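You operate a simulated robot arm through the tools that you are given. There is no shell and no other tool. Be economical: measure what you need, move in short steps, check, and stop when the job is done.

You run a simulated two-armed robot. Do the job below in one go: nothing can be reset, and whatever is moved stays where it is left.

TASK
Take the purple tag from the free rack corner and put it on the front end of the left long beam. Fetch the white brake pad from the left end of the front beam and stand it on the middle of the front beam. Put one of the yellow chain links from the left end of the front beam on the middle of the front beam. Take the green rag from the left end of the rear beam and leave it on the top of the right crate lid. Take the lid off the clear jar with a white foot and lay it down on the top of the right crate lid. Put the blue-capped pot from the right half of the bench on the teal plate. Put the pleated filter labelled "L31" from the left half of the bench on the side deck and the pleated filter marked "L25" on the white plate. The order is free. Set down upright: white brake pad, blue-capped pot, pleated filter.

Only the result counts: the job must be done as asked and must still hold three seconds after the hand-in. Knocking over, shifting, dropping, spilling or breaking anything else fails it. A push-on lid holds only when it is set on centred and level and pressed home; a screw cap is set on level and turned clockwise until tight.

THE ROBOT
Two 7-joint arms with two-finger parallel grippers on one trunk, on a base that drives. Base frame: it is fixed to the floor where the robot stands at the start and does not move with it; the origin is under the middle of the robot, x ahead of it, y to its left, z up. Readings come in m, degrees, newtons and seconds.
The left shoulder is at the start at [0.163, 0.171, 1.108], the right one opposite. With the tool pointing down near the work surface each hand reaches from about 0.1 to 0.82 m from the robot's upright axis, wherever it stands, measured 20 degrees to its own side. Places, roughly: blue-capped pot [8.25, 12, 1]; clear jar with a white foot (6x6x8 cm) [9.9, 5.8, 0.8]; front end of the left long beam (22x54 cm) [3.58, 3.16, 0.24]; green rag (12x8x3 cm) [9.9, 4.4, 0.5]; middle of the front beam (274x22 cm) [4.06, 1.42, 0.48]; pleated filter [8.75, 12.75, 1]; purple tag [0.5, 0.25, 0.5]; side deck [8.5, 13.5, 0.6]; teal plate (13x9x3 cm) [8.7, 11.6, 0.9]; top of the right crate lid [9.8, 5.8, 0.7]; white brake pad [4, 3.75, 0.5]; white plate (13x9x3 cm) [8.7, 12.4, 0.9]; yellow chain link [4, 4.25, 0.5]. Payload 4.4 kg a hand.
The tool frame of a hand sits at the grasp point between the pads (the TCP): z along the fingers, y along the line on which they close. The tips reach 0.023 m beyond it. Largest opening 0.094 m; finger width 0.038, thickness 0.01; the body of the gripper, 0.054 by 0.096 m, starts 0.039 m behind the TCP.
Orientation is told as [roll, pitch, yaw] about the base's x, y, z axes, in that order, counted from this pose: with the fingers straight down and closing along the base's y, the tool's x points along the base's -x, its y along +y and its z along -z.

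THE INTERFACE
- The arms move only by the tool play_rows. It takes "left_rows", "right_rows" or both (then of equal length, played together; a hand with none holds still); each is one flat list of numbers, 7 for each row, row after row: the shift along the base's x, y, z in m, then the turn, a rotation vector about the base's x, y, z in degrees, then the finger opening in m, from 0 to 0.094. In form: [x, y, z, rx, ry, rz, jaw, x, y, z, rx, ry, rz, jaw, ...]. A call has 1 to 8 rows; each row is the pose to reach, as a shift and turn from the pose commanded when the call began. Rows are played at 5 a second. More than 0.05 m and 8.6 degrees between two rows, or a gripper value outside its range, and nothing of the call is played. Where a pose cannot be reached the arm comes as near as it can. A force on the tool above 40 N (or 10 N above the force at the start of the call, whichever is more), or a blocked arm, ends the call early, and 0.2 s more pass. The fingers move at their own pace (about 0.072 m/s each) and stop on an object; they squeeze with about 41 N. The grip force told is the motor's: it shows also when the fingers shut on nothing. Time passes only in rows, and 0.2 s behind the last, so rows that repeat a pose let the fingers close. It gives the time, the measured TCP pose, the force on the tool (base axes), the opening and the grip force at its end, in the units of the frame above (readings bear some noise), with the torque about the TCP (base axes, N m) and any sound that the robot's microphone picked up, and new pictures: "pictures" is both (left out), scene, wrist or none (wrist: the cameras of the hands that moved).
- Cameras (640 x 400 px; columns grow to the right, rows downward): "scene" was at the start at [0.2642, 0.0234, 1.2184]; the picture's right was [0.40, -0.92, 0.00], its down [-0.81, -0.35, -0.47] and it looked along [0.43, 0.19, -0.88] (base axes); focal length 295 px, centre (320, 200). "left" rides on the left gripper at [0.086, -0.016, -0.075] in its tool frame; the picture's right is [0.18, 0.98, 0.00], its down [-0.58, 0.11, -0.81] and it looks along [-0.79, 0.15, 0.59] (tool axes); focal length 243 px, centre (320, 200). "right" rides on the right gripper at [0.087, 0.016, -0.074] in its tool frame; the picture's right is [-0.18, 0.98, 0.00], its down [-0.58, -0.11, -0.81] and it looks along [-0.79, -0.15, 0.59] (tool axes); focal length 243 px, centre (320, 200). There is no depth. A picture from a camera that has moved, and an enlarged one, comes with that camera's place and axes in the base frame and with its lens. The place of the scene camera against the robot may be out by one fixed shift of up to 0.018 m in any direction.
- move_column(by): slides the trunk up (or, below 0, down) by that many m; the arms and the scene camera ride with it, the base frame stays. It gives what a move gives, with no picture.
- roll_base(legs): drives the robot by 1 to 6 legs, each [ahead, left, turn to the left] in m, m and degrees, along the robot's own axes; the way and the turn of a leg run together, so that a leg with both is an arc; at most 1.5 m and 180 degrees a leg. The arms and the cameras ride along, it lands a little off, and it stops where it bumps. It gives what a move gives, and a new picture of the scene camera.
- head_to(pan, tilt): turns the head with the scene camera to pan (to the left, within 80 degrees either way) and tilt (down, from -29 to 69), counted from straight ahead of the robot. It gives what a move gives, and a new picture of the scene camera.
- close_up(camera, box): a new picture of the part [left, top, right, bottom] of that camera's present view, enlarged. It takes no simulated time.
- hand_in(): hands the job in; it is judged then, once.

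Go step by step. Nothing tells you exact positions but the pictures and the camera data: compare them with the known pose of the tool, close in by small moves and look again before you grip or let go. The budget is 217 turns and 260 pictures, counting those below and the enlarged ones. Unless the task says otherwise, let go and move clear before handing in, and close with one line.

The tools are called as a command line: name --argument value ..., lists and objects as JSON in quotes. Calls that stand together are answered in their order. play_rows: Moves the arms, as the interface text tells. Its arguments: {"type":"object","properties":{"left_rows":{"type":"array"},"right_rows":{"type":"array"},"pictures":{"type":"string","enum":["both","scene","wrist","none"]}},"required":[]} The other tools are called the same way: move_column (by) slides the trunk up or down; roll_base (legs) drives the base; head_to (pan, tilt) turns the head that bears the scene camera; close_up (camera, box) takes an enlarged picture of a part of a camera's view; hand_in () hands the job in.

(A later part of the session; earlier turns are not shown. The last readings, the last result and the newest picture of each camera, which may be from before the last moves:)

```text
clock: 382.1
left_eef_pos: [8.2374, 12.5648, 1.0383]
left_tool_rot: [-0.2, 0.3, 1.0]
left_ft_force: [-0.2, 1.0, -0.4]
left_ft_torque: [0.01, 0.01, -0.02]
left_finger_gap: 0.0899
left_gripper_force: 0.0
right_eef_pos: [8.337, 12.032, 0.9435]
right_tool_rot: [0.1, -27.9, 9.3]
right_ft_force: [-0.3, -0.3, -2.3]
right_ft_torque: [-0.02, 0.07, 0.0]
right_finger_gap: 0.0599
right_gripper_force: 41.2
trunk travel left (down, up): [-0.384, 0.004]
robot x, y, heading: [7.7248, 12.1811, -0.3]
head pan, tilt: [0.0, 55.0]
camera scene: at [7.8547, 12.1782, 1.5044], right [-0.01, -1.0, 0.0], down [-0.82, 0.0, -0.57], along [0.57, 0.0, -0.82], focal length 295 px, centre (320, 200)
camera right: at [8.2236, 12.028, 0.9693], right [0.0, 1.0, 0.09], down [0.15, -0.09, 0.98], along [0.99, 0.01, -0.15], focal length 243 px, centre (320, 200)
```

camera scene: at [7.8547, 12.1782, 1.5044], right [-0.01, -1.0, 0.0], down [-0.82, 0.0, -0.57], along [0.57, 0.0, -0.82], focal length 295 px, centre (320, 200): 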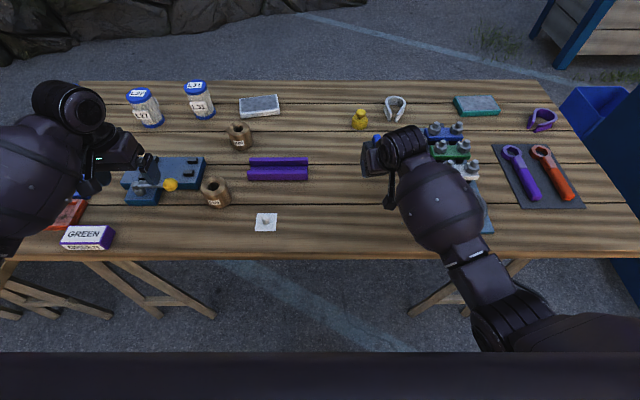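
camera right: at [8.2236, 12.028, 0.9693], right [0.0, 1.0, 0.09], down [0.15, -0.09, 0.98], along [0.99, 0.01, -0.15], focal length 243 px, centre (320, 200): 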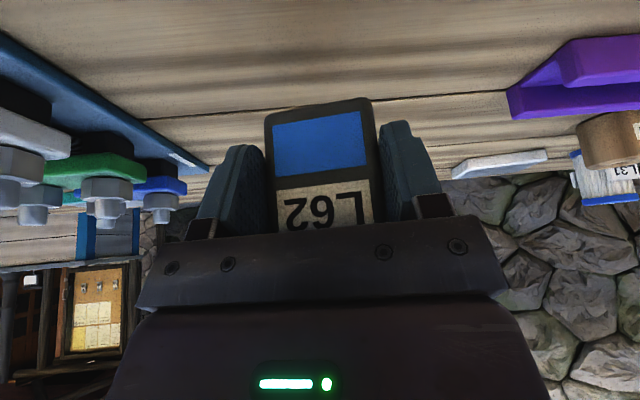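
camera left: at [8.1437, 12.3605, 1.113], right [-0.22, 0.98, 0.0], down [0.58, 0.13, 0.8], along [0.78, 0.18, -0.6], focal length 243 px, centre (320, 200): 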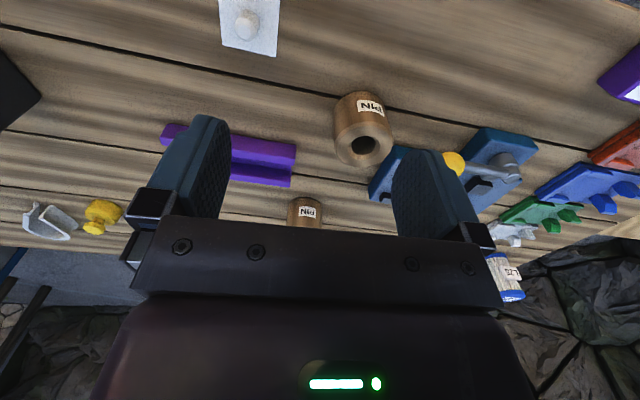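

The pot is held in a tilted grip. I'll lift it, then move the base toward the plate side, staying clear of the trestle foot.

play_rows --right_rows '[0, -0.01, 0.04, 0, 0, 0, 0, 0.0, -0.02, 0.08, 0, 0, 0, 0, 0.0, -0.04, 0.11, 0, 0, 0, 0]' --pictures "none"

roll_base --legs '[[0.0, -0.22, 0.3], [0.11, 0, 0]]'

```text
clock: 382.9
left_eef_pos: [8.2352, 12.5661, 1.0384]
left_tool_rot: [0.0, 0.3, 1.0]
left_ft_force: [0.5, 0.1, -0.6]
left_ft_torque: [0.0, 0.02, 0.02]
left_finger_gap: 0.0899
left_gripper_force: 0.0
right_eef_pos: [8.3328, 11.9893, 1.0527]
right_tool_rot: [0.3, -27.9, 9.2]
right_ft_force: [-0.1, 0.4, -2.2]
right_ft_torque: [0.01, 0.07, 0.0]
right_finger_gap: 0.06
right_gripper_force: 40.8
trunk travel left (down, up): [-0.384, 0.004]
robot x, y, heading: [7.7238, 12.1802, -0.3]
head pan, tilt: [0.0, 55.0]
```

```text
clock: 386.2
left_eef_pos: [8.3428, 12.3539, 1.0377]
left_tool_rot: [-0.1, 0.3, 1.6]
left_ft_force: [0.7, 0.1, -0.6]
left_ft_torque: [0.02, 0.03, -0.02]
left_finger_gap: 0.0901
left_gripper_force: 0.1
right_eef_pos: [8.4459, 11.7793, 1.0508]
right_tool_rot: [0.3, -27.9, 9.9]
right_ft_force: [0.3, -0.2, -2.0]
right_ft_torque: [-0.01, 0.1, 0.01]
right_finger_gap: 0.0597
right_gripper_force: 41.0
trunk travel left (down, up): [-0.384, 0.004]
robot x, y, heading: [7.8371, 11.9639, 0.4]
head pan, tilt: [0.0, 55.0]
camera scene: at [7.9663, 11.9626, 1.5042], right [0.01, -1.0, 0.0], down [-0.82, 0.0, -0.57], along [0.57, 0.0, -0.82], focal length 295 px, centre (320, 200)
```

scene: 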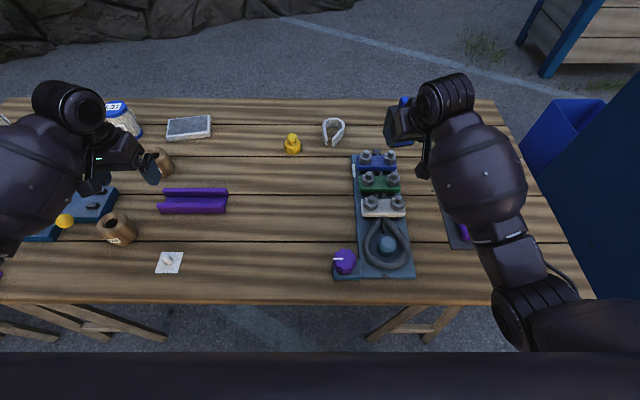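

play_rows --right_rows '[0.04, -0.025, 0, 0, 0, 0, 0, 0.08, -0.05, 0, 0, 0, 0, 0, 0.12, -0.08, 0, 0, 0, 0, 0, 0.16, -0.11, 0, 0, 0, 0, 0, 0.2, -0.14, -0.01, 0, 0, 0, 0, 0.21, -0.15, -0.03, 0, 0, 0, 0]' --pictures "both"

```text
refused: row 5 steps farther than a row can; nothing moved
```

play_rows --right_rows '[0.04, -0.025, 0, 0, 0, 0, 0, 0.08, -0.05, 0, 0, 0, 0, 0, 0.12, -0.075, 0, 0, 0, 0, 0, 0.16, -0.1, 0, 0, 0, 0, 0, 0.195, -0.13, -0.01, 0, 0, 0, 0, 0.21, -0.15, -0.03, 0, 0, 0, 0]' --pictures "both"

```text
clock: 387.6
left_eef_pos: [8.3431, 12.3543, 1.0383]
left_tool_rot: [-0.1, 0.2, 1.6]
left_ft_force: [-0.6, -0.6, 0.0]
left_ft_torque: [0.03, -0.03, 0.0]
left_finger_gap: 0.0902
left_gripper_force: 0.1
right_eef_pos: [8.6539, 11.6287, 1.0202]
right_tool_rot: [0.3, -28.0, 10.0]
right_ft_force: [0.4, 0.1, -2.5]
right_ft_torque: [-0.03, 0.03, 0.0]
right_finger_gap: 0.0597
right_gripper_force: 41.5
trunk travel left (down, up): [-0.384, 0.004]
robot x, y, heading: [7.8357, 11.9631, 0.3]
head pan, tilt: [0.0, 55.0]
camera scene: at [7.9651, 11.9629, 1.5044], right [0.01, -1.0, 0.0], down [-0.82, 0.0, -0.57], along [0.57, 0.0, -0.82], focal length 295 px, centre (320, 200)
camera right: at [8.5411, 11.6245, 1.0457], right [-0.01, 1.0, 0.09], down [0.15, -0.09, 0.98], along [0.99, 0.03, -0.15], focal length 243 px, centre (320, 200)
```

scene: 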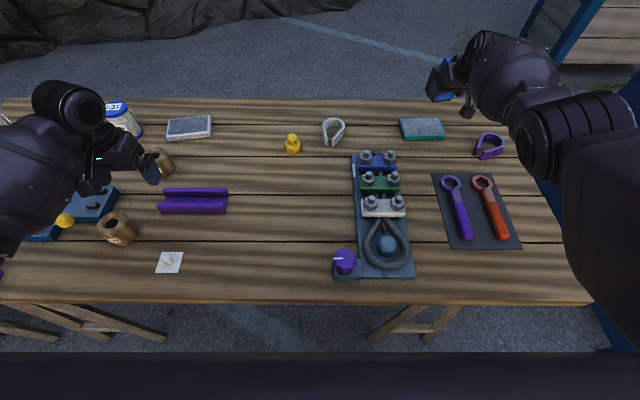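
right: 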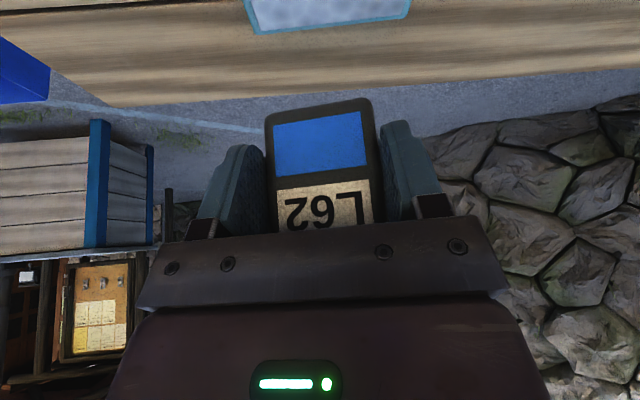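

Plate centre is near (8.68, 11.65). I'll shift and lower the pot toward it.

play_rows --right_rows '[-0.003, 0.01, -0.02, 0, 0, 0, 0, -0.006, 0.02, -0.045, 0, 0, 0, 0, -0.006, 0.02, -0.065, 0, 0, 0, 0]' --pictures "both"

close_up --camera "scene" --box '[370, 40, 510, 170]'

```text
clock: 388.4
left_eef_pos: [8.3421, 12.3533, 1.038]
left_tool_rot: [0.0, 0.3, 1.7]
left_ft_force: [0.3, 0.1, 0.3]
left_ft_torque: [-0.01, 0.0, -0.02]
left_finger_gap: 0.09
left_gripper_force: 0.0
right_eef_pos: [8.6395, 11.6513, 0.9587]
right_tool_rot: [0.2, -28.0, 9.9]
right_ft_force: [-0.2, -0.3, -2.1]
right_ft_torque: [-0.03, 0.06, -0.04]
right_finger_gap: 0.06
right_gripper_force: 40.5
right hand out of reach, approached as far as the arm can: row 2, 3
trunk travel left (down, up): [-0.384, 0.004]
robot x, y, heading: [7.8334, 11.9595, 0.3]
head pan, tilt: [0.0, 55.0]
camera scene: at [7.9648, 11.9616, 1.5044], right [0.0, -1.0, 0.0], down [-0.82, 0.0, -0.57], along [0.57, 0.0, -0.82], focal length 295 px, centre (320, 200)
camera right: at [8.5256, 11.6472, 0.9845], right [-0.01, 1.0, 0.09], down [0.15, -0.09, 0.98], along [0.99, 0.03, -0.15], focal length 243 px, centre (320, 200)
```

scene: 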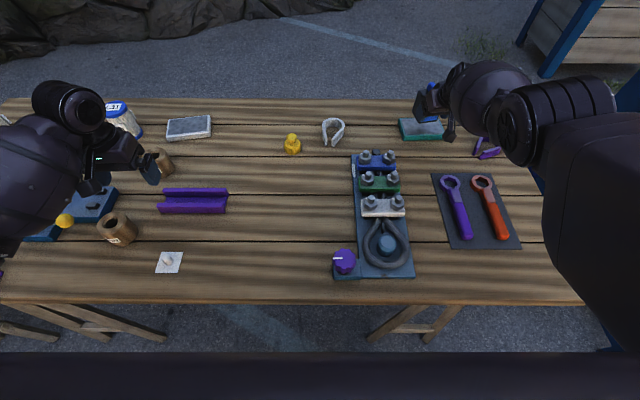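
right: 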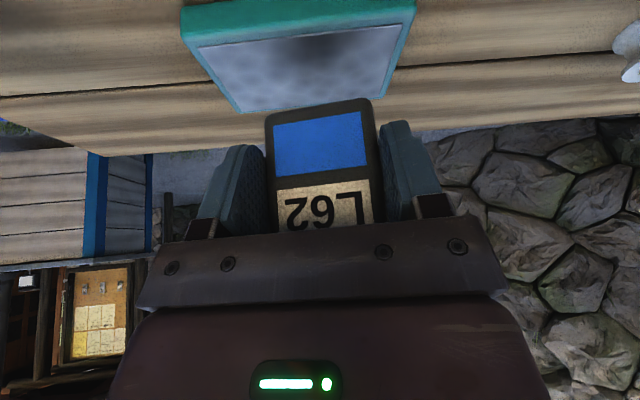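

```text
3.08 times, centred on (440, 105) of scene
camera zoom: at [7.9648, 11.9616, 1.5044], right [0.0, -1.0, 0.0], down [-0.82, 0.0, -0.57], along [0.57, 0.0, -0.82], focal length 908 px, centre (-49, 492)
```

zoom: 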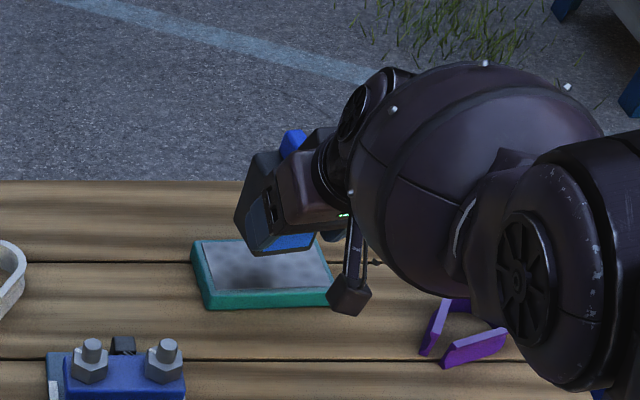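

I'm at the reach limit; lifting the hand 6 cm and lowering the trunk as much will extend it.

play_rows --right_rows '[0.01, 0.0, 0.04, 0, 0, 0, 0, 0.02, 0.0, 0.08, 0, 0, 0, 0]' --pictures "none"

move_column --by -0.07

play_rows --right_rows '[0.0, 0.0, -0.01, 0, 0, 0, 0]' --pictures "both"

```text
clock: 389.0
left_eef_pos: [8.3425, 12.3543, 1.0391]
left_tool_rot: [-0.1, 0.2, 1.5]
left_ft_force: [-0.3, 0.9, 0.2]
left_ft_torque: [0.03, 0.0, 0.02]
left_finger_gap: 0.09
left_gripper_force: 0.1
right_eef_pos: [8.6651, 11.6476, 1.0402]
right_tool_rot: [0.3, -27.8, 9.9]
right_ft_force: [-0.1, -0.1, -2.5]
right_ft_torque: [-0.01, 0.08, 0.0]
right_finger_gap: 0.0598
right_gripper_force: 41.7
right hand out of reach, approached as far as the arm can: row 1, 2
trunk travel left (down, up): [-0.384, 0.004]
robot x, y, heading: [7.8311, 11.9657, 0.3]
head pan, tilt: [0.0, 55.0]
```

```text
clock: 390.1
left_eef_pos: [8.3416, 12.3532, 0.9682]
left_tool_rot: [-0.2, 0.2, 1.6]
left_ft_force: [-0.6, -0.5, -0.4]
left_ft_torque: [-0.01, 0.01, -0.02]
left_finger_gap: 0.0899
left_gripper_force: 0.1
right_eef_pos: [8.6673, 11.6498, 0.9709]
right_tool_rot: [0.4, -28.0, 9.9]
right_ft_force: [-1.2, -0.3, -2.4]
right_ft_torque: [0.01, 0.06, 0.02]
right_finger_gap: 0.0599
right_gripper_force: 41.2
trunk travel left (down, up): [-0.314, 0.074]
robot x, y, heading: [7.8344, 11.9655, 0.4]
head pan, tilt: [0.0, 55.0]
```

```text
clock: 390.5
left_eef_pos: [8.3422, 12.3541, 0.9674]
left_tool_rot: [0.0, 0.3, 1.6]
left_ft_force: [-0.8, -1.3, -0.8]
left_ft_torque: [0.0, -0.03, 0.01]
left_finger_gap: 0.09
left_gripper_force: 0.0
right_eef_pos: [8.6671, 11.6505, 0.96]
right_tool_rot: [0.3, -28.0, 10.0]
right_ft_force: [-0.4, 0.5, -2.0]
right_ft_torque: [-0.03, 0.06, -0.01]
right_finger_gap: 0.0596
right_gripper_force: 41.2
trunk travel left (down, up): [-0.314, 0.074]
robot x, y, heading: [7.8319, 11.967, 0.5]
head pan, tilt: [0.0, 55.0]
camera scene: at [7.9686, 11.9627, 1.4345], right [0.01, -1.0, 0.0], down [-0.82, 0.0, -0.57], along [0.57, 0.0, -0.82], focal length 295 px, centre (320, 200)
camera right: at [8.5543, 11.6453, 0.9851], right [-0.01, 1.0, 0.09], down [0.15, -0.09, 0.98], along [0.99, 0.03, -0.15], focal length 243 px, centre (320, 200)
```

scene: 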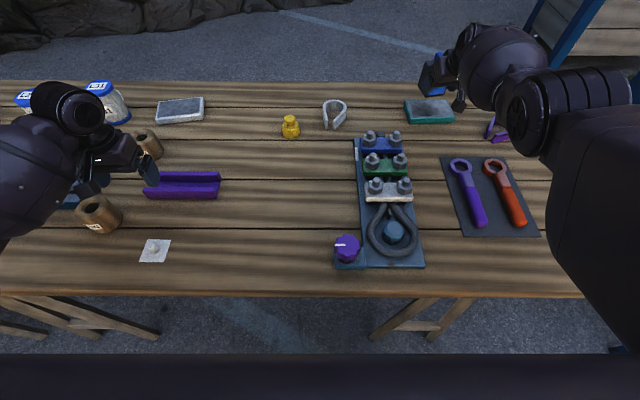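
right: 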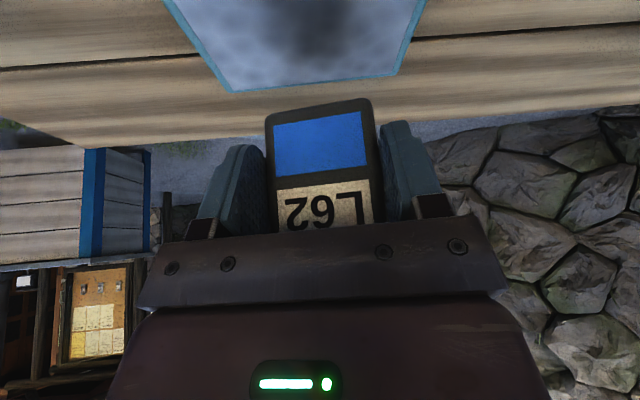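

play_rows --right_rows '[-0.006, 0.002, -0.012, 0, 0, 0, 0, -0.008, 0.002, -0.018, 0, 0, 0, 0, -0.008, 0.002, -0.022, 0, 0, 0, 0, -0.008, 0.002, -0.026, 0, 0, 0, 0, -0.008, 0.002, -0.03, 0, 0, 0, 0, -0.008, 0.002, -0.034, 0, 0, 0, 0, -0.008, 0.002, -0.038, 0, 0, 0, 0]' --pictures "both"

```text
clock: 392.1
left_eef_pos: [8.344, 12.3547, 0.9684]
left_tool_rot: [-0.1, 0.3, 1.5]
left_ft_force: [0.4, 0.3, 0.0]
left_ft_torque: [-0.01, -0.03, -0.04]
left_finger_gap: 0.0898
left_gripper_force: 0.1
right_eef_pos: [8.6556, 11.6521, 0.9207]
right_tool_rot: [0.3, -28.0, 9.9]
right_ft_force: [-0.1, 0.0, -2.8]
right_ft_torque: [-0.04, 0.02, 0.0]
right_finger_gap: 0.0599
right_gripper_force: 41.2
right hand out of reach, approached as far as the arm can: row 7
trunk travel left (down, up): [-0.314, 0.074]
robot x, y, heading: [7.8343, 11.9655, 0.2]
head pan, tilt: [0.0, 55.0]
camera scene: at [7.9686, 11.9625, 1.4344], right [0.01, -1.0, 0.0], down [-0.82, 0.0, -0.57], along [0.57, 0.0, -0.82], focal length 295 px, centre (320, 200)
camera right: at [8.5418, 11.6482, 0.9472], right [-0.01, 1.0, 0.09], down [0.15, -0.09, 0.98], along [0.99, 0.03, -0.15], focal length 243 px, centre (320, 200)
```

scene: 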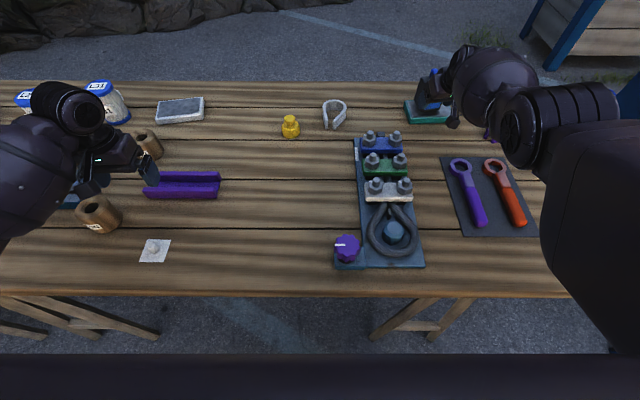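
right: 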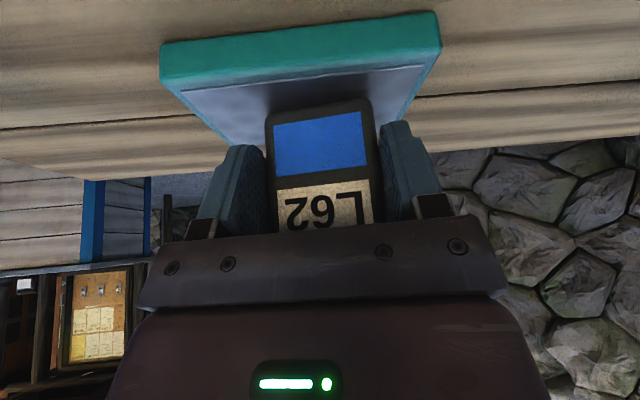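

Not yet touching and at reach limit; I'll lower the trunk in small steps.

move_column --by -0.01

move_column --by -0.006

```text
clock: 392.6
left_eef_pos: [8.3423, 12.3542, 0.9592]
left_tool_rot: [0.0, 0.2, 1.4]
left_ft_force: [-0.7, 0.4, 0.0]
left_ft_torque: [-0.03, 0.01, 0.03]
left_finger_gap: 0.09
left_gripper_force: 0.0
right_eef_pos: [8.6562, 11.6545, 0.918]
right_tool_rot: [0.3, -28.5, 10.0]
right_ft_force: [1.3, -1.2, 15.9]
right_ft_torque: [-0.26, -0.09, 0.02]
right_finger_gap: 0.06
right_gripper_force: 41.4
trunk travel left (down, up): [-0.304, 0.084]
robot x, y, heading: [7.8354, 11.9603, 0.4]
head pan, tilt: [0.0, 55.0]
```

```text
clock: 393.2
left_eef_pos: [8.3397, 12.3553, 0.955]
left_tool_rot: [-0.1, 0.1, 1.6]
left_ft_force: [0.0, -0.7, -0.2]
left_ft_torque: [0.01, 0.05, 0.0]
left_finger_gap: 0.09
left_gripper_force: 0.0
right_eef_pos: [8.6555, 11.6545, 0.9147]
right_tool_rot: [0.0, -28.6, 10.0]
right_ft_force: [1.4, -4.0, 37.4]
right_ft_torque: [-0.26, -0.23, -0.03]
right_finger_gap: 0.0596
right_gripper_force: 41.3
trunk travel left (down, up): [-0.298, 0.09]
robot x, y, heading: [7.834, 11.9622, 0.3]
head pan, tilt: [0.0, 55.0]
```

Contact. I'll ease off, check, and release.

move_column --by 0.006

close_up --camera "scene" --box '[370, 30, 510, 150]'

```text
clock: 393.7
left_eef_pos: [8.3415, 12.3555, 0.9594]
left_tool_rot: [-0.1, 0.2, 1.6]
left_ft_force: [0.1, -0.1, 0.9]
left_ft_torque: [-0.02, 0.01, 0.04]
left_finger_gap: 0.09
left_gripper_force: 0.0
right_eef_pos: [8.655, 11.6543, 0.9159]
right_tool_rot: [0.2, -28.3, 10.0]
right_ft_force: [6.2, -3.1, 23.5]
right_ft_torque: [-0.25, -1.47, -0.11]
right_finger_gap: 0.0601
right_gripper_force: 41.0
trunk travel left (down, up): [-0.304, 0.084]
robot x, y, heading: [7.8358, 11.9627, 0.6]
head pan, tilt: [0.0, 55.0]
```

```text
3.33 times, centred on (440, 90) of scene
camera zoom: at [7.9694, 11.9633, 1.4242], right [0.01, -1.0, 0.0], down [-0.82, 0.0, -0.57], along [0.57, 0.0, -0.82], focal length 984 px, centre (-80, 567)
```

zoom: 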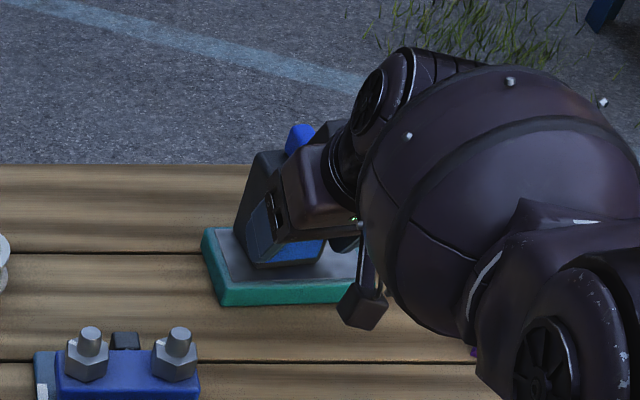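

play_rows --right_rows '[0, 0, 0.001, 0, 0, 0, 0.065, 0, 0, 0.001, 0, 0, 0, 0.085, 0, 0, 0.001, 0, 0, 0, 0.09, -0.009, -0.0016, 0.018, 0, 0, 0, 0.09, -0.023, -0.004, 0.044, 0, 0, 0, 0.09, -0.042, -0.007, 0.08, 0, 0, 0, 0.09, -0.06, -0.01, 0.115, 0, 0, 0, 0.09]' --pictures "both"

```text
clock: 395.3
left_eef_pos: [8.3412, 12.3543, 0.9592]
left_tool_rot: [-0.1, 0.3, 1.6]
left_ft_force: [0.4, -0.3, -0.3]
left_ft_torque: [-0.01, 0.01, 0.01]
left_finger_gap: 0.0901
left_gripper_force: 0.1
right_eef_pos: [8.5948, 11.646, 1.0265]
right_tool_rot: [0.3, -27.9, 9.9]
right_ft_force: [0.2, -0.2, -0.5]
right_ft_torque: [-0.02, 0.01, 0.02]
right_finger_gap: 0.09
right_gripper_force: 0.2
trunk travel left (down, up): [-0.304, 0.084]
robot x, y, heading: [7.8303, 11.9627, 0.4]
head pan, tilt: [0.0, 55.0]
camera scene: at [7.9708, 11.9626, 1.4241], right [0.01, -1.0, 0.0], down [-0.82, 0.0, -0.57], along [0.57, 0.0, -0.82], focal length 295 px, centre (320, 200)
camera right: at [8.4814, 11.6417, 1.0524], right [-0.01, 1.0, 0.09], down [0.15, -0.09, 0.98], along [0.99, 0.03, -0.15], focal length 243 px, centre (320, 200)
```

scene: 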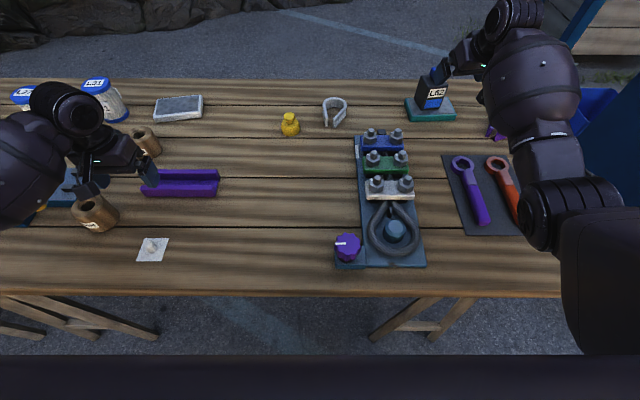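
right: 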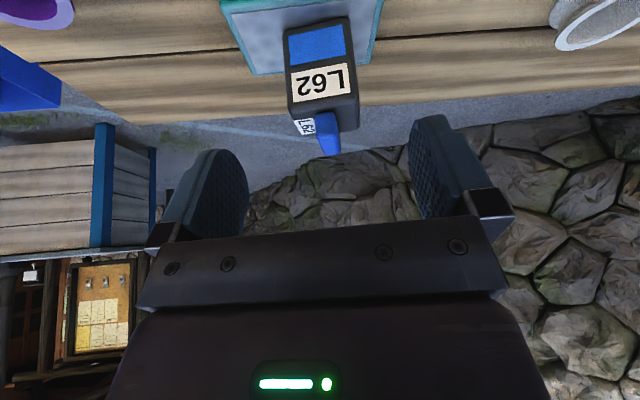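

The pot stands upright on the teal plate. Now the filters: I'll retract the right hand, raise the trunk, and move left.

move_column --by 0.08

play_rows --right_rows '[-0.045, 0, 0, 0, 4, 0, 0.09, -0.09, 0, 0, 0, 8, 0, 0.09, -0.135, 0, 0, 0, 12, 0, 0.09, -0.18, 0, 0, 0, 16, 0, 0.09, -0.22, 0, 0, 0, 20, 0, 0.09, -0.26, 0, 0, 0, 24, 0, 0.09, -0.3, 0, 0, 0, 28, 0, 0.09, -0.33, 0, 0, 0, 28, 0, 0.09]' --pictures "none"

roll_base --legs '[[-0.1, 0, 0], [0, 0.5, 0]]'

head_to --pan 20 --tilt 45

```text
clock: 396.5
left_eef_pos: [8.3423, 12.354, 1.0377]
left_tool_rot: [-0.1, 0.3, 1.7]
left_ft_force: [0.7, 0.2, 0.0]
left_ft_torque: [-0.02, 0.01, 0.04]
left_finger_gap: 0.0898
left_gripper_force: 0.2
right_eef_pos: [8.5944, 11.6433, 1.1066]
right_tool_rot: [0.4, -28.1, 9.9]
right_ft_force: [0.4, -1.3, -0.2]
right_ft_torque: [0.0, 0.01, 0.02]
right_finger_gap: 0.0903
right_gripper_force: 0.0
trunk travel left (down, up): [-0.384, 0.004]
robot x, y, heading: [7.8356, 11.9641, 0.4]
head pan, tilt: [0.0, 55.0]
```

```text
clock: 398.3
left_eef_pos: [8.3415, 12.3542, 1.0391]
left_tool_rot: [-0.2, 0.3, 1.6]
left_ft_force: [-0.4, -0.1, 0.1]
left_ft_torque: [-0.01, 0.02, -0.02]
left_finger_gap: 0.0903
left_gripper_force: 0.1
right_eef_pos: [8.2624, 11.6459, 1.1098]
right_tool_rot: [4.9, -0.4, 8.8]
right_ft_force: [0.3, -0.5, 0.1]
right_ft_torque: [-0.02, -0.02, -0.02]
right_finger_gap: 0.0903
right_gripper_force: 0.1
trunk travel left (down, up): [-0.384, 0.004]
robot x, y, heading: [7.8307, 11.9658, 0.2]
head pan, tilt: [0.0, 55.0]
```

```text
clock: 404.1
left_eef_pos: [8.2381, 12.8658, 1.0387]
left_tool_rot: [-0.1, 0.3, 1.7]
left_ft_force: [0.2, 0.9, -0.3]
left_ft_torque: [0.03, 0.02, -0.02]
left_finger_gap: 0.0902
left_gripper_force: 0.1
right_eef_pos: [8.1622, 12.1594, 1.1098]
right_tool_rot: [4.8, -0.3, 8.9]
right_ft_force: [-0.6, -0.2, -0.5]
right_ft_torque: [-0.01, 0.02, -0.02]
right_finger_gap: 0.0899
right_gripper_force: 0.0
trunk travel left (down, up): [-0.384, 0.004]
robot x, y, heading: [7.7305, 12.4739, 0.2]
head pan, tilt: [0.0, 55.0]
camera scene: at [7.8607, 12.474, 1.5044], right [0.01, -1.0, 0.0], down [-0.82, -0.01, -0.57], along [0.57, 0.0, -0.82], focal length 295 px, centre (320, 200)
```

scene: 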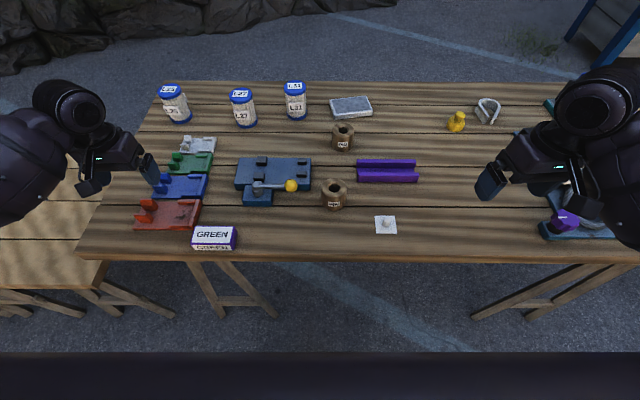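

```text
clock: 404.9
left_eef_pos: [8.2365, 12.8669, 1.0376]
left_tool_rot: [-0.1, 0.2, 1.7]
left_ft_force: [0.5, 0.4, -0.7]
left_ft_torque: [-0.02, 0.01, -0.03]
left_finger_gap: 0.0903
left_gripper_force: 0.1
right_eef_pos: [8.1611, 12.159, 1.1108]
right_tool_rot: [4.8, -0.3, 8.9]
right_ft_force: [-1.0, 0.2, 0.5]
right_ft_torque: [0.02, 0.02, 0.01]
right_finger_gap: 0.09
right_gripper_force: 0.1
trunk travel left (down, up): [-0.384, 0.004]
robot x, y, heading: [7.7314, 12.4773, 0.4]
head pan, tilt: [20.0, 45.0]
camera scene: at [7.8648, 12.5016, 1.5178], right [0.35, -0.94, 0.0], down [-0.66, -0.25, -0.71], along [0.66, 0.25, -0.71], focal length 295 px, centre (320, 200)
```

scene: 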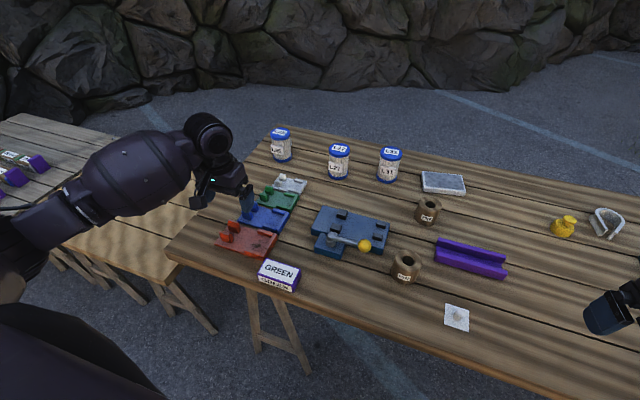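

close_up --camera "scene" --box '[260, 115, 420, 195]'

close_up --camera "scene" --box '[0, 100, 220, 260]'

```text
4.00 times, centred on (340, 155) of scene
camera zoom: at [7.8648, 12.5016, 1.5178], right [0.35, -0.94, 0.0], down [-0.66, -0.25, -0.71], along [0.66, 0.25, -0.71], focal length 1181 px, centre (240, 380)
```

zoom: 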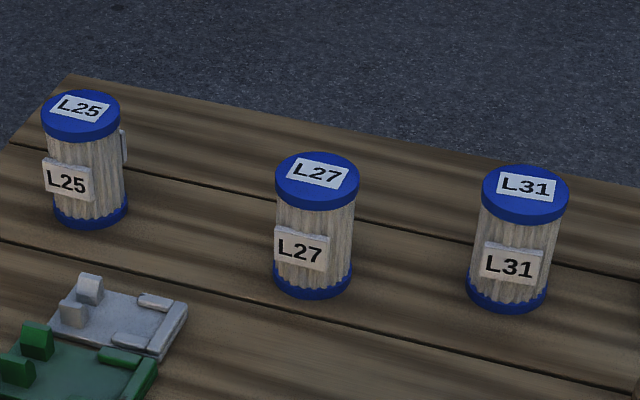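

```text
2.50 times, centred on (110, 180) of scene
camera zoom: at [7.8648, 12.5016, 1.5178], right [0.35, -0.94, 0.0], down [-0.66, -0.25, -0.71], along [0.66, 0.25, -0.71], focal length 738 px, centre (845, 250)
```

zoom: 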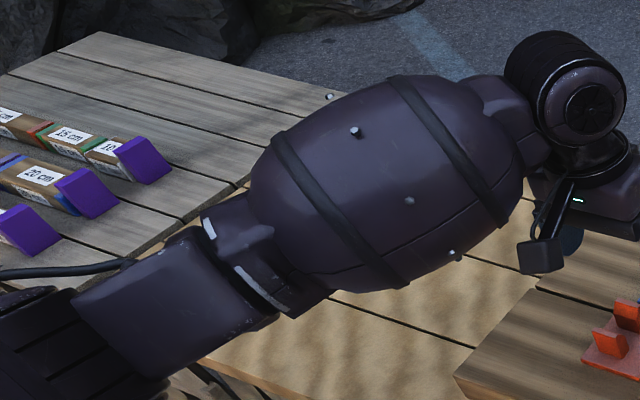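

L31 is near (8.68, 12.56), L25 near (8.66, 12.95), each with a ~7.5 cm blue cap; the white plate is near (8.69, 12.37). I'll move closer and tilt the left hand.

roll_base --legs '[[0, -0.09, -0.3], [0.11, 0, 0]]'

play_rows --left_rows '[0.0, -0.02, 0.02, 0, -7, -1, 0.094, 0.0, -0.04, 0.04, 0, -14, -1, 0.094, 0.02, -0.07, 0.06, 0, -21, -1, 0.094, 0.05, -0.1, 0.07, 0, -28, -1, 0.094, 0.08, -0.13, 0.07, 0, -28, -1, 0.094, 0.12, -0.16, 0.07, 0, -28, -1, 0.094]' --pictures "both"

```text
clock: 407.1
left_eef_pos: [8.3471, 12.777, 1.0374]
left_tool_rot: [-0.1, 0.4, 1.7]
left_ft_force: [0.9, 0.0, -0.5]
left_ft_torque: [-0.02, 0.01, 0.01]
left_finger_gap: 0.09
left_gripper_force: 0.1
right_eef_pos: [8.2695, 12.0683, 1.109]
right_tool_rot: [5.0, -0.3, 8.9]
right_ft_force: [0.9, -0.7, 0.2]
right_ft_torque: [-0.01, 0.02, 0.0]
right_finger_gap: 0.0898
right_gripper_force: 0.0
trunk travel left (down, up): [-0.384, 0.004]
robot x, y, heading: [7.8403, 12.3844, 0.6]
head pan, tilt: [20.0, 45.0]
camera scene: at [7.9747, 12.412, 1.5177], right [0.35, -0.94, 0.0], down [-0.66, -0.25, -0.71], along [0.66, 0.25, -0.71], focal length 295 px, centre (320, 200)
```

scene: 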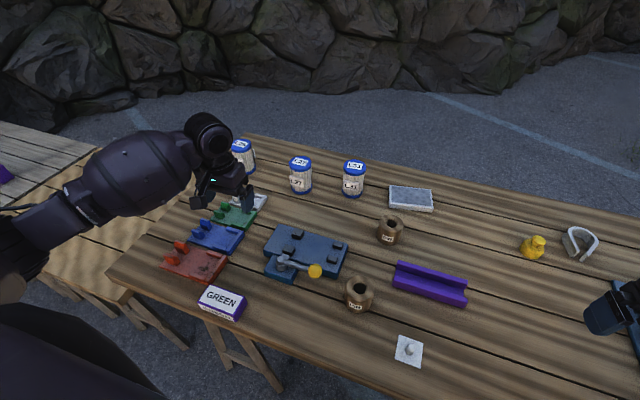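

```text
clock: 408.5
left_eef_pos: [8.4656, 12.6171, 1.1084]
left_tool_rot: [-0.5, -27.7, 0.8]
left_ft_force: [-0.3, 0.1, -0.3]
left_ft_torque: [-0.01, 0.0, 0.02]
left_finger_gap: 0.0941
left_gripper_force: 0.1
right_eef_pos: [8.2693, 12.0684, 1.1082]
right_tool_rot: [5.0, -0.3, 8.9]
right_ft_force: [0.3, -0.1, -0.4]
right_ft_torque: [0.02, 0.01, -0.02]
right_finger_gap: 0.09
right_gripper_force: 0.0
trunk travel left (down, up): [-0.384, 0.004]
robot x, y, heading: [7.8412, 12.3878, 0.7]
head pan, tilt: [20.0, 45.0]
camera scene: at [7.9743, 12.4104, 1.5177], right [0.35, -0.94, 0.0], down [-0.66, -0.25, -0.71], along [0.66, 0.25, -0.71], focal length 295 px, centre (320, 200)
camera left: at [8.3556, 12.5991, 1.1354], right [-0.17, 0.98, -0.1], down [0.14, 0.12, 0.98], along [0.98, 0.16, -0.16], focal length 243 px, centre (320, 200)
```

scene: 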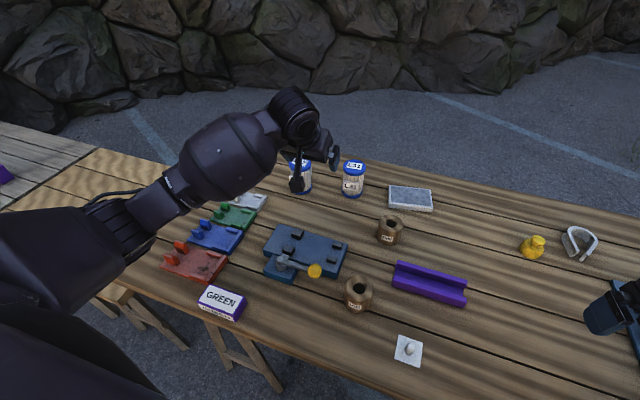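
left: 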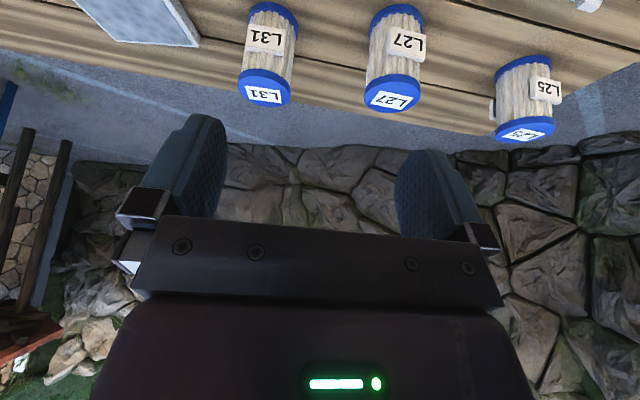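

close_up --camera "left" --box '[210, 0, 440, 130]'

```text
2.78 times, centred on (325, 65) of left
camera zoom: at [8.3556, 12.5991, 1.1354], right [-0.17, 0.98, -0.1], down [0.14, 0.12, 0.98], along [0.98, 0.16, -0.16], focal length 675 px, centre (306, 576)
```

zoom: 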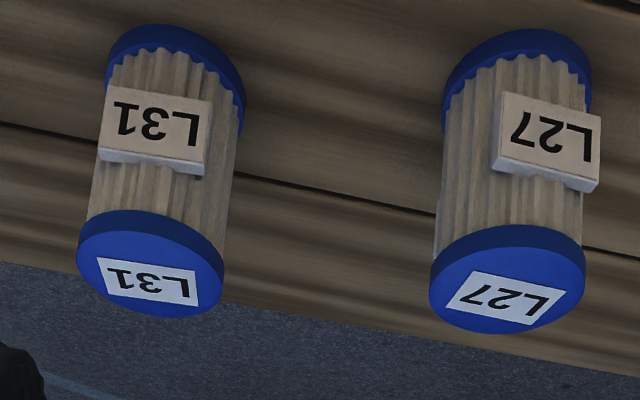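

play_rows --left_rows '[0.038, -0.02, -0.015, 0, 0, 0, 0.094, 0.076, -0.04, -0.035, 0.3, 0, -0.5, 0.094, 0.112, -0.059, -0.055, 0.5, 0, -0.8, 0.094, 0.15, -0.059, -0.077, 0.5, 0, -0.8, 0.094, 0.164, -0.059, -0.103, 0.5, 0, -0.8, 0.094]' --pictures "wrist"

```text
clock: 409.7
left_eef_pos: [8.6299, 12.5587, 1.0036]
left_tool_rot: [-0.1, -27.7, -0.2]
left_ft_force: [0.2, -0.3, -0.6]
left_ft_torque: [0.01, -0.02, 0.0]
left_finger_gap: 0.0941
left_gripper_force: 0.0
right_eef_pos: [8.2691, 12.0687, 1.1101]
right_tool_rot: [4.9, -0.3, 8.9]
right_ft_force: [0.2, -0.6, 0.0]
right_ft_torque: [0.02, -0.01, 0.0]
right_finger_gap: 0.0902
right_gripper_force: 0.0
trunk travel left (down, up): [-0.384, 0.004]
robot x, y, heading: [7.8386, 12.3871, 0.5]
head pan, tilt: [20.0, 45.0]
camera left: at [8.519, 12.5438, 1.0297], right [-0.16, 0.98, -0.09], down [0.14, 0.11, 0.98], along [0.98, 0.14, -0.15], focal length 243 px, centre (320, 200)
```

left: 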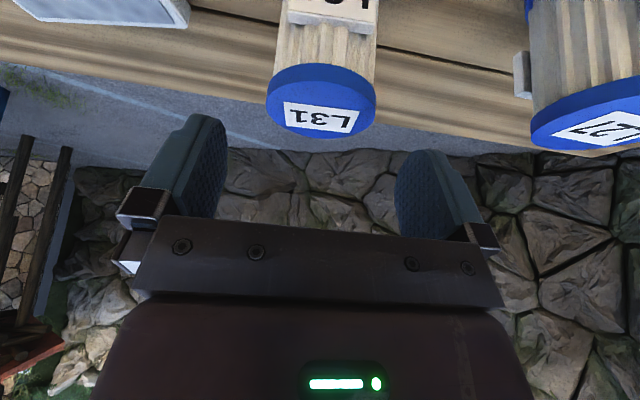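

play_rows --left_rows '[0.012, 0.001, -0.025, 0, 0, 0, 0.094, 0.024, 0.0015, -0.05, 0, 0, 0, 0.094, 0.034, 0.0015, -0.071, 0, 0, 0, 0.094]' --pictures "wrist"

```text
clock: 410.5
left_eef_pos: [8.6397, 12.5579, 0.9537]
left_tool_rot: [-0.2, -27.8, -0.2]
left_ft_force: [0.9, 0.8, 0.1]
left_ft_torque: [-0.01, 0.0, -0.02]
left_finger_gap: 0.094
left_gripper_force: 0.0
left hand out of reach, approached as far as the arm can: row 2, 3
right_eef_pos: [8.2689, 12.0686, 1.1096]
right_tool_rot: [4.9, -0.4, 8.9]
right_ft_force: [0.5, -0.2, 0.4]
right_ft_torque: [-0.03, -0.03, -0.03]
right_finger_gap: 0.09
right_gripper_force: 0.1
trunk travel left (down, up): [-0.384, 0.004]
robot x, y, heading: [7.8372, 12.3844, 0.5]
head pan, tilt: [20.0, 45.0]
camera left: at [8.5293, 12.5421, 0.9787], right [-0.16, 0.98, -0.09], down [0.14, 0.11, 0.98], along [0.98, 0.14, -0.15], focal length 243 px, centre (320, 200)
```

left: 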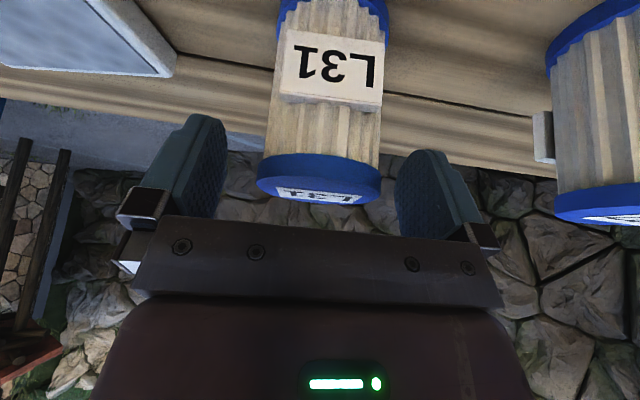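

play_rows --left_rows '[-0.01, 0, 0.03, 0, 0, 0, 0.094, -0.01, 0, 0.07, 0, 0, 0, 0.094]' --pictures "none"

move_column --by -0.07

play_rows --left_rows '[0.012, 0.001, 0.0, 0, 0, 0, 0.094, 0.027, 0.002, -0.01, 0, 0, 0, 0.094, 0.034, 0.002, -0.021, 0, 0, 0, 0.094]' --pictures "wrist"

```text
clock: 411.1
left_eef_pos: [8.6289, 12.5566, 1.0227]
left_tool_rot: [-0.1, -27.7, -0.2]
left_ft_force: [0.3, 0.1, -0.2]
left_ft_torque: [-0.01, -0.01, 0.05]
left_finger_gap: 0.0939
left_gripper_force: 0.1
right_eef_pos: [8.2683, 12.0682, 1.1094]
right_tool_rot: [4.9, -0.3, 8.8]
right_ft_force: [-0.3, 0.1, 0.4]
right_ft_torque: [0.02, -0.03, -0.03]
right_finger_gap: 0.0898
right_gripper_force: 0.1
trunk travel left (down, up): [-0.384, 0.004]
robot x, y, heading: [7.8374, 12.3857, 0.6]
head pan, tilt: [20.0, 45.0]
```

```text
clock: 412.2
left_eef_pos: [8.6327, 12.5575, 0.9553]
left_tool_rot: [-0.3, -27.8, -0.2]
left_ft_force: [-0.5, 0.3, 1.1]
left_ft_torque: [0.01, 0.01, 0.01]
left_finger_gap: 0.094
left_gripper_force: 0.0
right_eef_pos: [8.2677, 12.0686, 1.0393]
right_tool_rot: [4.8, -0.4, 8.8]
right_ft_force: [-0.1, 0.4, 0.1]
right_ft_torque: [-0.02, 0.03, -0.02]
right_finger_gap: 0.0899
right_gripper_force: 0.0
trunk travel left (down, up): [-0.314, 0.074]
robot x, y, heading: [7.8388, 12.3865, 0.3]
head pan, tilt: [20.0, 45.0]
```

```text
clock: 413.0
left_eef_pos: [8.6626, 12.5581, 0.9336]
left_tool_rot: [-0.2, -27.8, -0.2]
left_ft_force: [0.9, 0.2, -0.6]
left_ft_torque: [0.02, 0.04, -0.02]
left_finger_gap: 0.0941
left_gripper_force: 0.0
left hand out of reach, approached as far as the arm can: row 3
right_eef_pos: [8.268, 12.0669, 1.0402]
right_tool_rot: [4.9, -0.2, 9.0]
right_ft_force: [-0.1, -0.2, -0.8]
right_ft_torque: [0.02, -0.02, 0.0]
right_finger_gap: 0.0902
right_gripper_force: 0.0
trunk travel left (down, up): [-0.314, 0.074]
robot x, y, heading: [7.8371, 12.3821, 0.3]
head pan, tilt: [20.0, 45.0]
camera left: at [8.5511, 12.5423, 0.9598], right [-0.16, 0.98, -0.09], down [0.14, 0.11, 0.98], along [0.98, 0.14, -0.15], focal length 243 px, centre (320, 200)
```

left: 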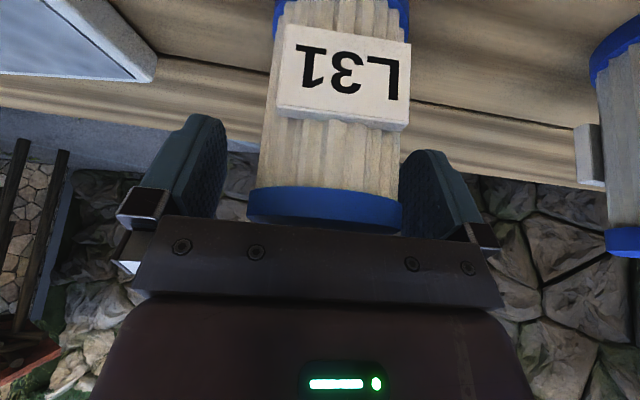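

The cap is between the fingers. I'll centre slightly, close, and lift.

play_rows --left_rows '[0.0, 0.003, 0.0, 0, 0, 0, 0.094, 0, 0.003, 0, 0, 0, 0, 0.075, 0, 0.003, 0, 0, 0, 0, 0.05, 0, 0.003, 0, 0, 0, 0, 0.0, 0, 0.003, 0, 0, 0, 0, 0.0, -0.005, 0.003, 0.02, 0, 0, 0, 0.0, -0.01, 0.003, 0.05, 0, 0, 0, 0.0]' --pictures "wrist"

```text
clock: 414.6
left_eef_pos: [8.6536, 12.5627, 0.9822]
left_tool_rot: [-0.1, -27.7, -0.2]
left_ft_force: [-0.3, 0.9, -2.8]
left_ft_torque: [-0.01, -0.03, 0.02]
left_finger_gap: 0.0673
left_gripper_force: 41.1
right_eef_pos: [8.2681, 12.0687, 1.0394]
right_tool_rot: [4.9, -0.3, 8.9]
right_ft_force: [1.0, 0.2, 0.0]
right_ft_torque: [0.0, -0.02, 0.02]
right_finger_gap: 0.0899
right_gripper_force: 0.0
trunk travel left (down, up): [-0.314, 0.074]
robot x, y, heading: [7.8364, 12.3813, 0.4]
head pan, tilt: [20.0, 45.0]
camera left: at [8.5425, 12.5474, 1.0083], right [-0.16, 0.98, -0.09], down [0.14, 0.11, 0.98], along [0.98, 0.14, -0.16], focal length 243 px, centre (320, 200)
```

left: 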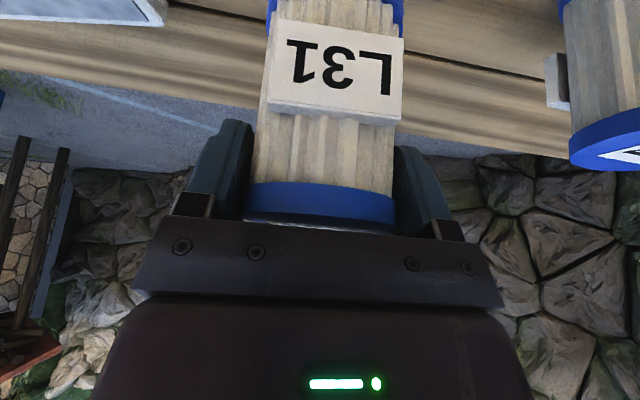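

L31 is gripped. I'll raise it, draw it back, and look at the side deck.

move_column --by 0.07

play_rows --left_rows '[-0.03, 0, 0.03, 0, 0, 0, 0, -0.07, 0, 0.05, 0, 0, 0, 0, -0.11, 0, 0.06, 0, 0, 0, 0, -0.15, 0, 0.06, 0, 0, 0, 0, -0.19, 0, 0.06, 0, 0, 0, 0]' --pictures "none"

roll_base --legs '[[-0.25, 0, -0.4], [0, 0.75, 0]]'

head_to --pan 15 --tilt 45

```text
clock: 415.7
left_eef_pos: [8.6533, 12.5627, 1.0529]
left_tool_rot: [-0.1, -27.7, -0.3]
left_ft_force: [0.0, 0.0, -3.1]
left_ft_torque: [-0.01, 0.01, -0.03]
left_finger_gap: 0.0673
left_gripper_force: 41.0
right_eef_pos: [8.2709, 12.0687, 1.1089]
right_tool_rot: [4.9, -0.3, 8.9]
right_ft_force: [-0.1, -0.3, -0.3]
right_ft_torque: [0.01, 0.0, 0.02]
right_finger_gap: 0.09
right_gripper_force: 0.1
trunk travel left (down, up): [-0.384, 0.004]
robot x, y, heading: [7.8373, 12.3849, 0.6]
head pan, tilt: [20.0, 45.0]
```

```text
clock: 416.9
left_eef_pos: [8.4607, 12.5606, 1.1178]
left_tool_rot: [-0.1, -27.8, -0.1]
left_ft_force: [0.0, 0.6, -3.3]
left_ft_torque: [-0.03, 0.0, 0.01]
left_finger_gap: 0.0672
left_gripper_force: 40.6
right_eef_pos: [8.2685, 12.0681, 1.1093]
right_tool_rot: [4.9, -0.3, 8.8]
right_ft_force: [-0.9, 0.6, 0.2]
right_ft_torque: [0.01, 0.0, -0.01]
right_finger_gap: 0.0897
right_gripper_force: 0.0
trunk travel left (down, up): [-0.384, 0.004]
robot x, y, heading: [7.8375, 12.3852, 0.5]
head pan, tilt: [20.0, 45.0]
```

```text
clock: 425.5
left_eef_pos: [8.2107, 13.3309, 1.1166]
left_tool_rot: [-0.2, -27.8, -0.1]
left_ft_force: [-0.4, 0.0, -2.9]
left_ft_torque: [-0.01, -0.02, -0.04]
left_finger_gap: 0.0673
left_gripper_force: 41.8
right_eef_pos: [8.0192, 12.8378, 1.1086]
right_tool_rot: [5.0, -0.3, 9.2]
right_ft_force: [-0.2, -0.2, 0.2]
right_ft_torque: [0.04, 0.0, 0.02]
right_finger_gap: 0.0902
right_gripper_force: 0.0
trunk travel left (down, up): [-0.384, 0.004]
robot x, y, heading: [7.5865, 13.1505, 0.8]
head pan, tilt: [20.0, 45.0]
camera scene: at [7.7212, 13.1806, 1.5178], right [0.35, -0.94, 0.0], down [-0.66, -0.25, -0.71], along [0.66, 0.25, -0.71], focal length 295 px, centre (320, 200)
```

scene: 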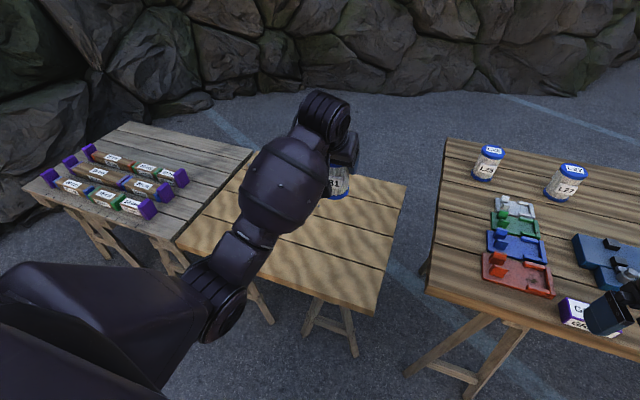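

```text
clock: 426.1
left_eef_pos: [8.2098, 13.3313, 1.1171]
left_tool_rot: [-0.1, -27.6, 0.1]
left_ft_force: [-0.2, 0.3, -3.5]
left_ft_torque: [-0.01, 0.01, -0.02]
left_finger_gap: 0.0671
left_gripper_force: 40.9
right_eef_pos: [8.0188, 12.8386, 1.1091]
right_tool_rot: [4.9, -0.3, 9.2]
right_ft_force: [0.2, 0.4, -0.5]
right_ft_torque: [-0.01, -0.03, -0.03]
right_finger_gap: 0.0901
right_gripper_force: 0.1
trunk travel left (down, up): [-0.384, 0.004]
robot x, y, heading: [7.586, 13.1539, 0.7]
head pan, tilt: [15.0, 45.0]
camera scene: at [7.7234, 13.1737, 1.5178], right [0.27, -0.96, 0.0], down [-0.68, -0.19, -0.71], along [0.68, 0.19, -0.71], focal length 295 px, centre (320, 200)
```

scene: 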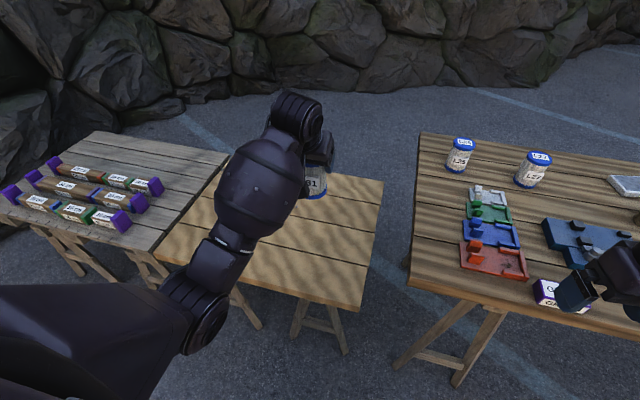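

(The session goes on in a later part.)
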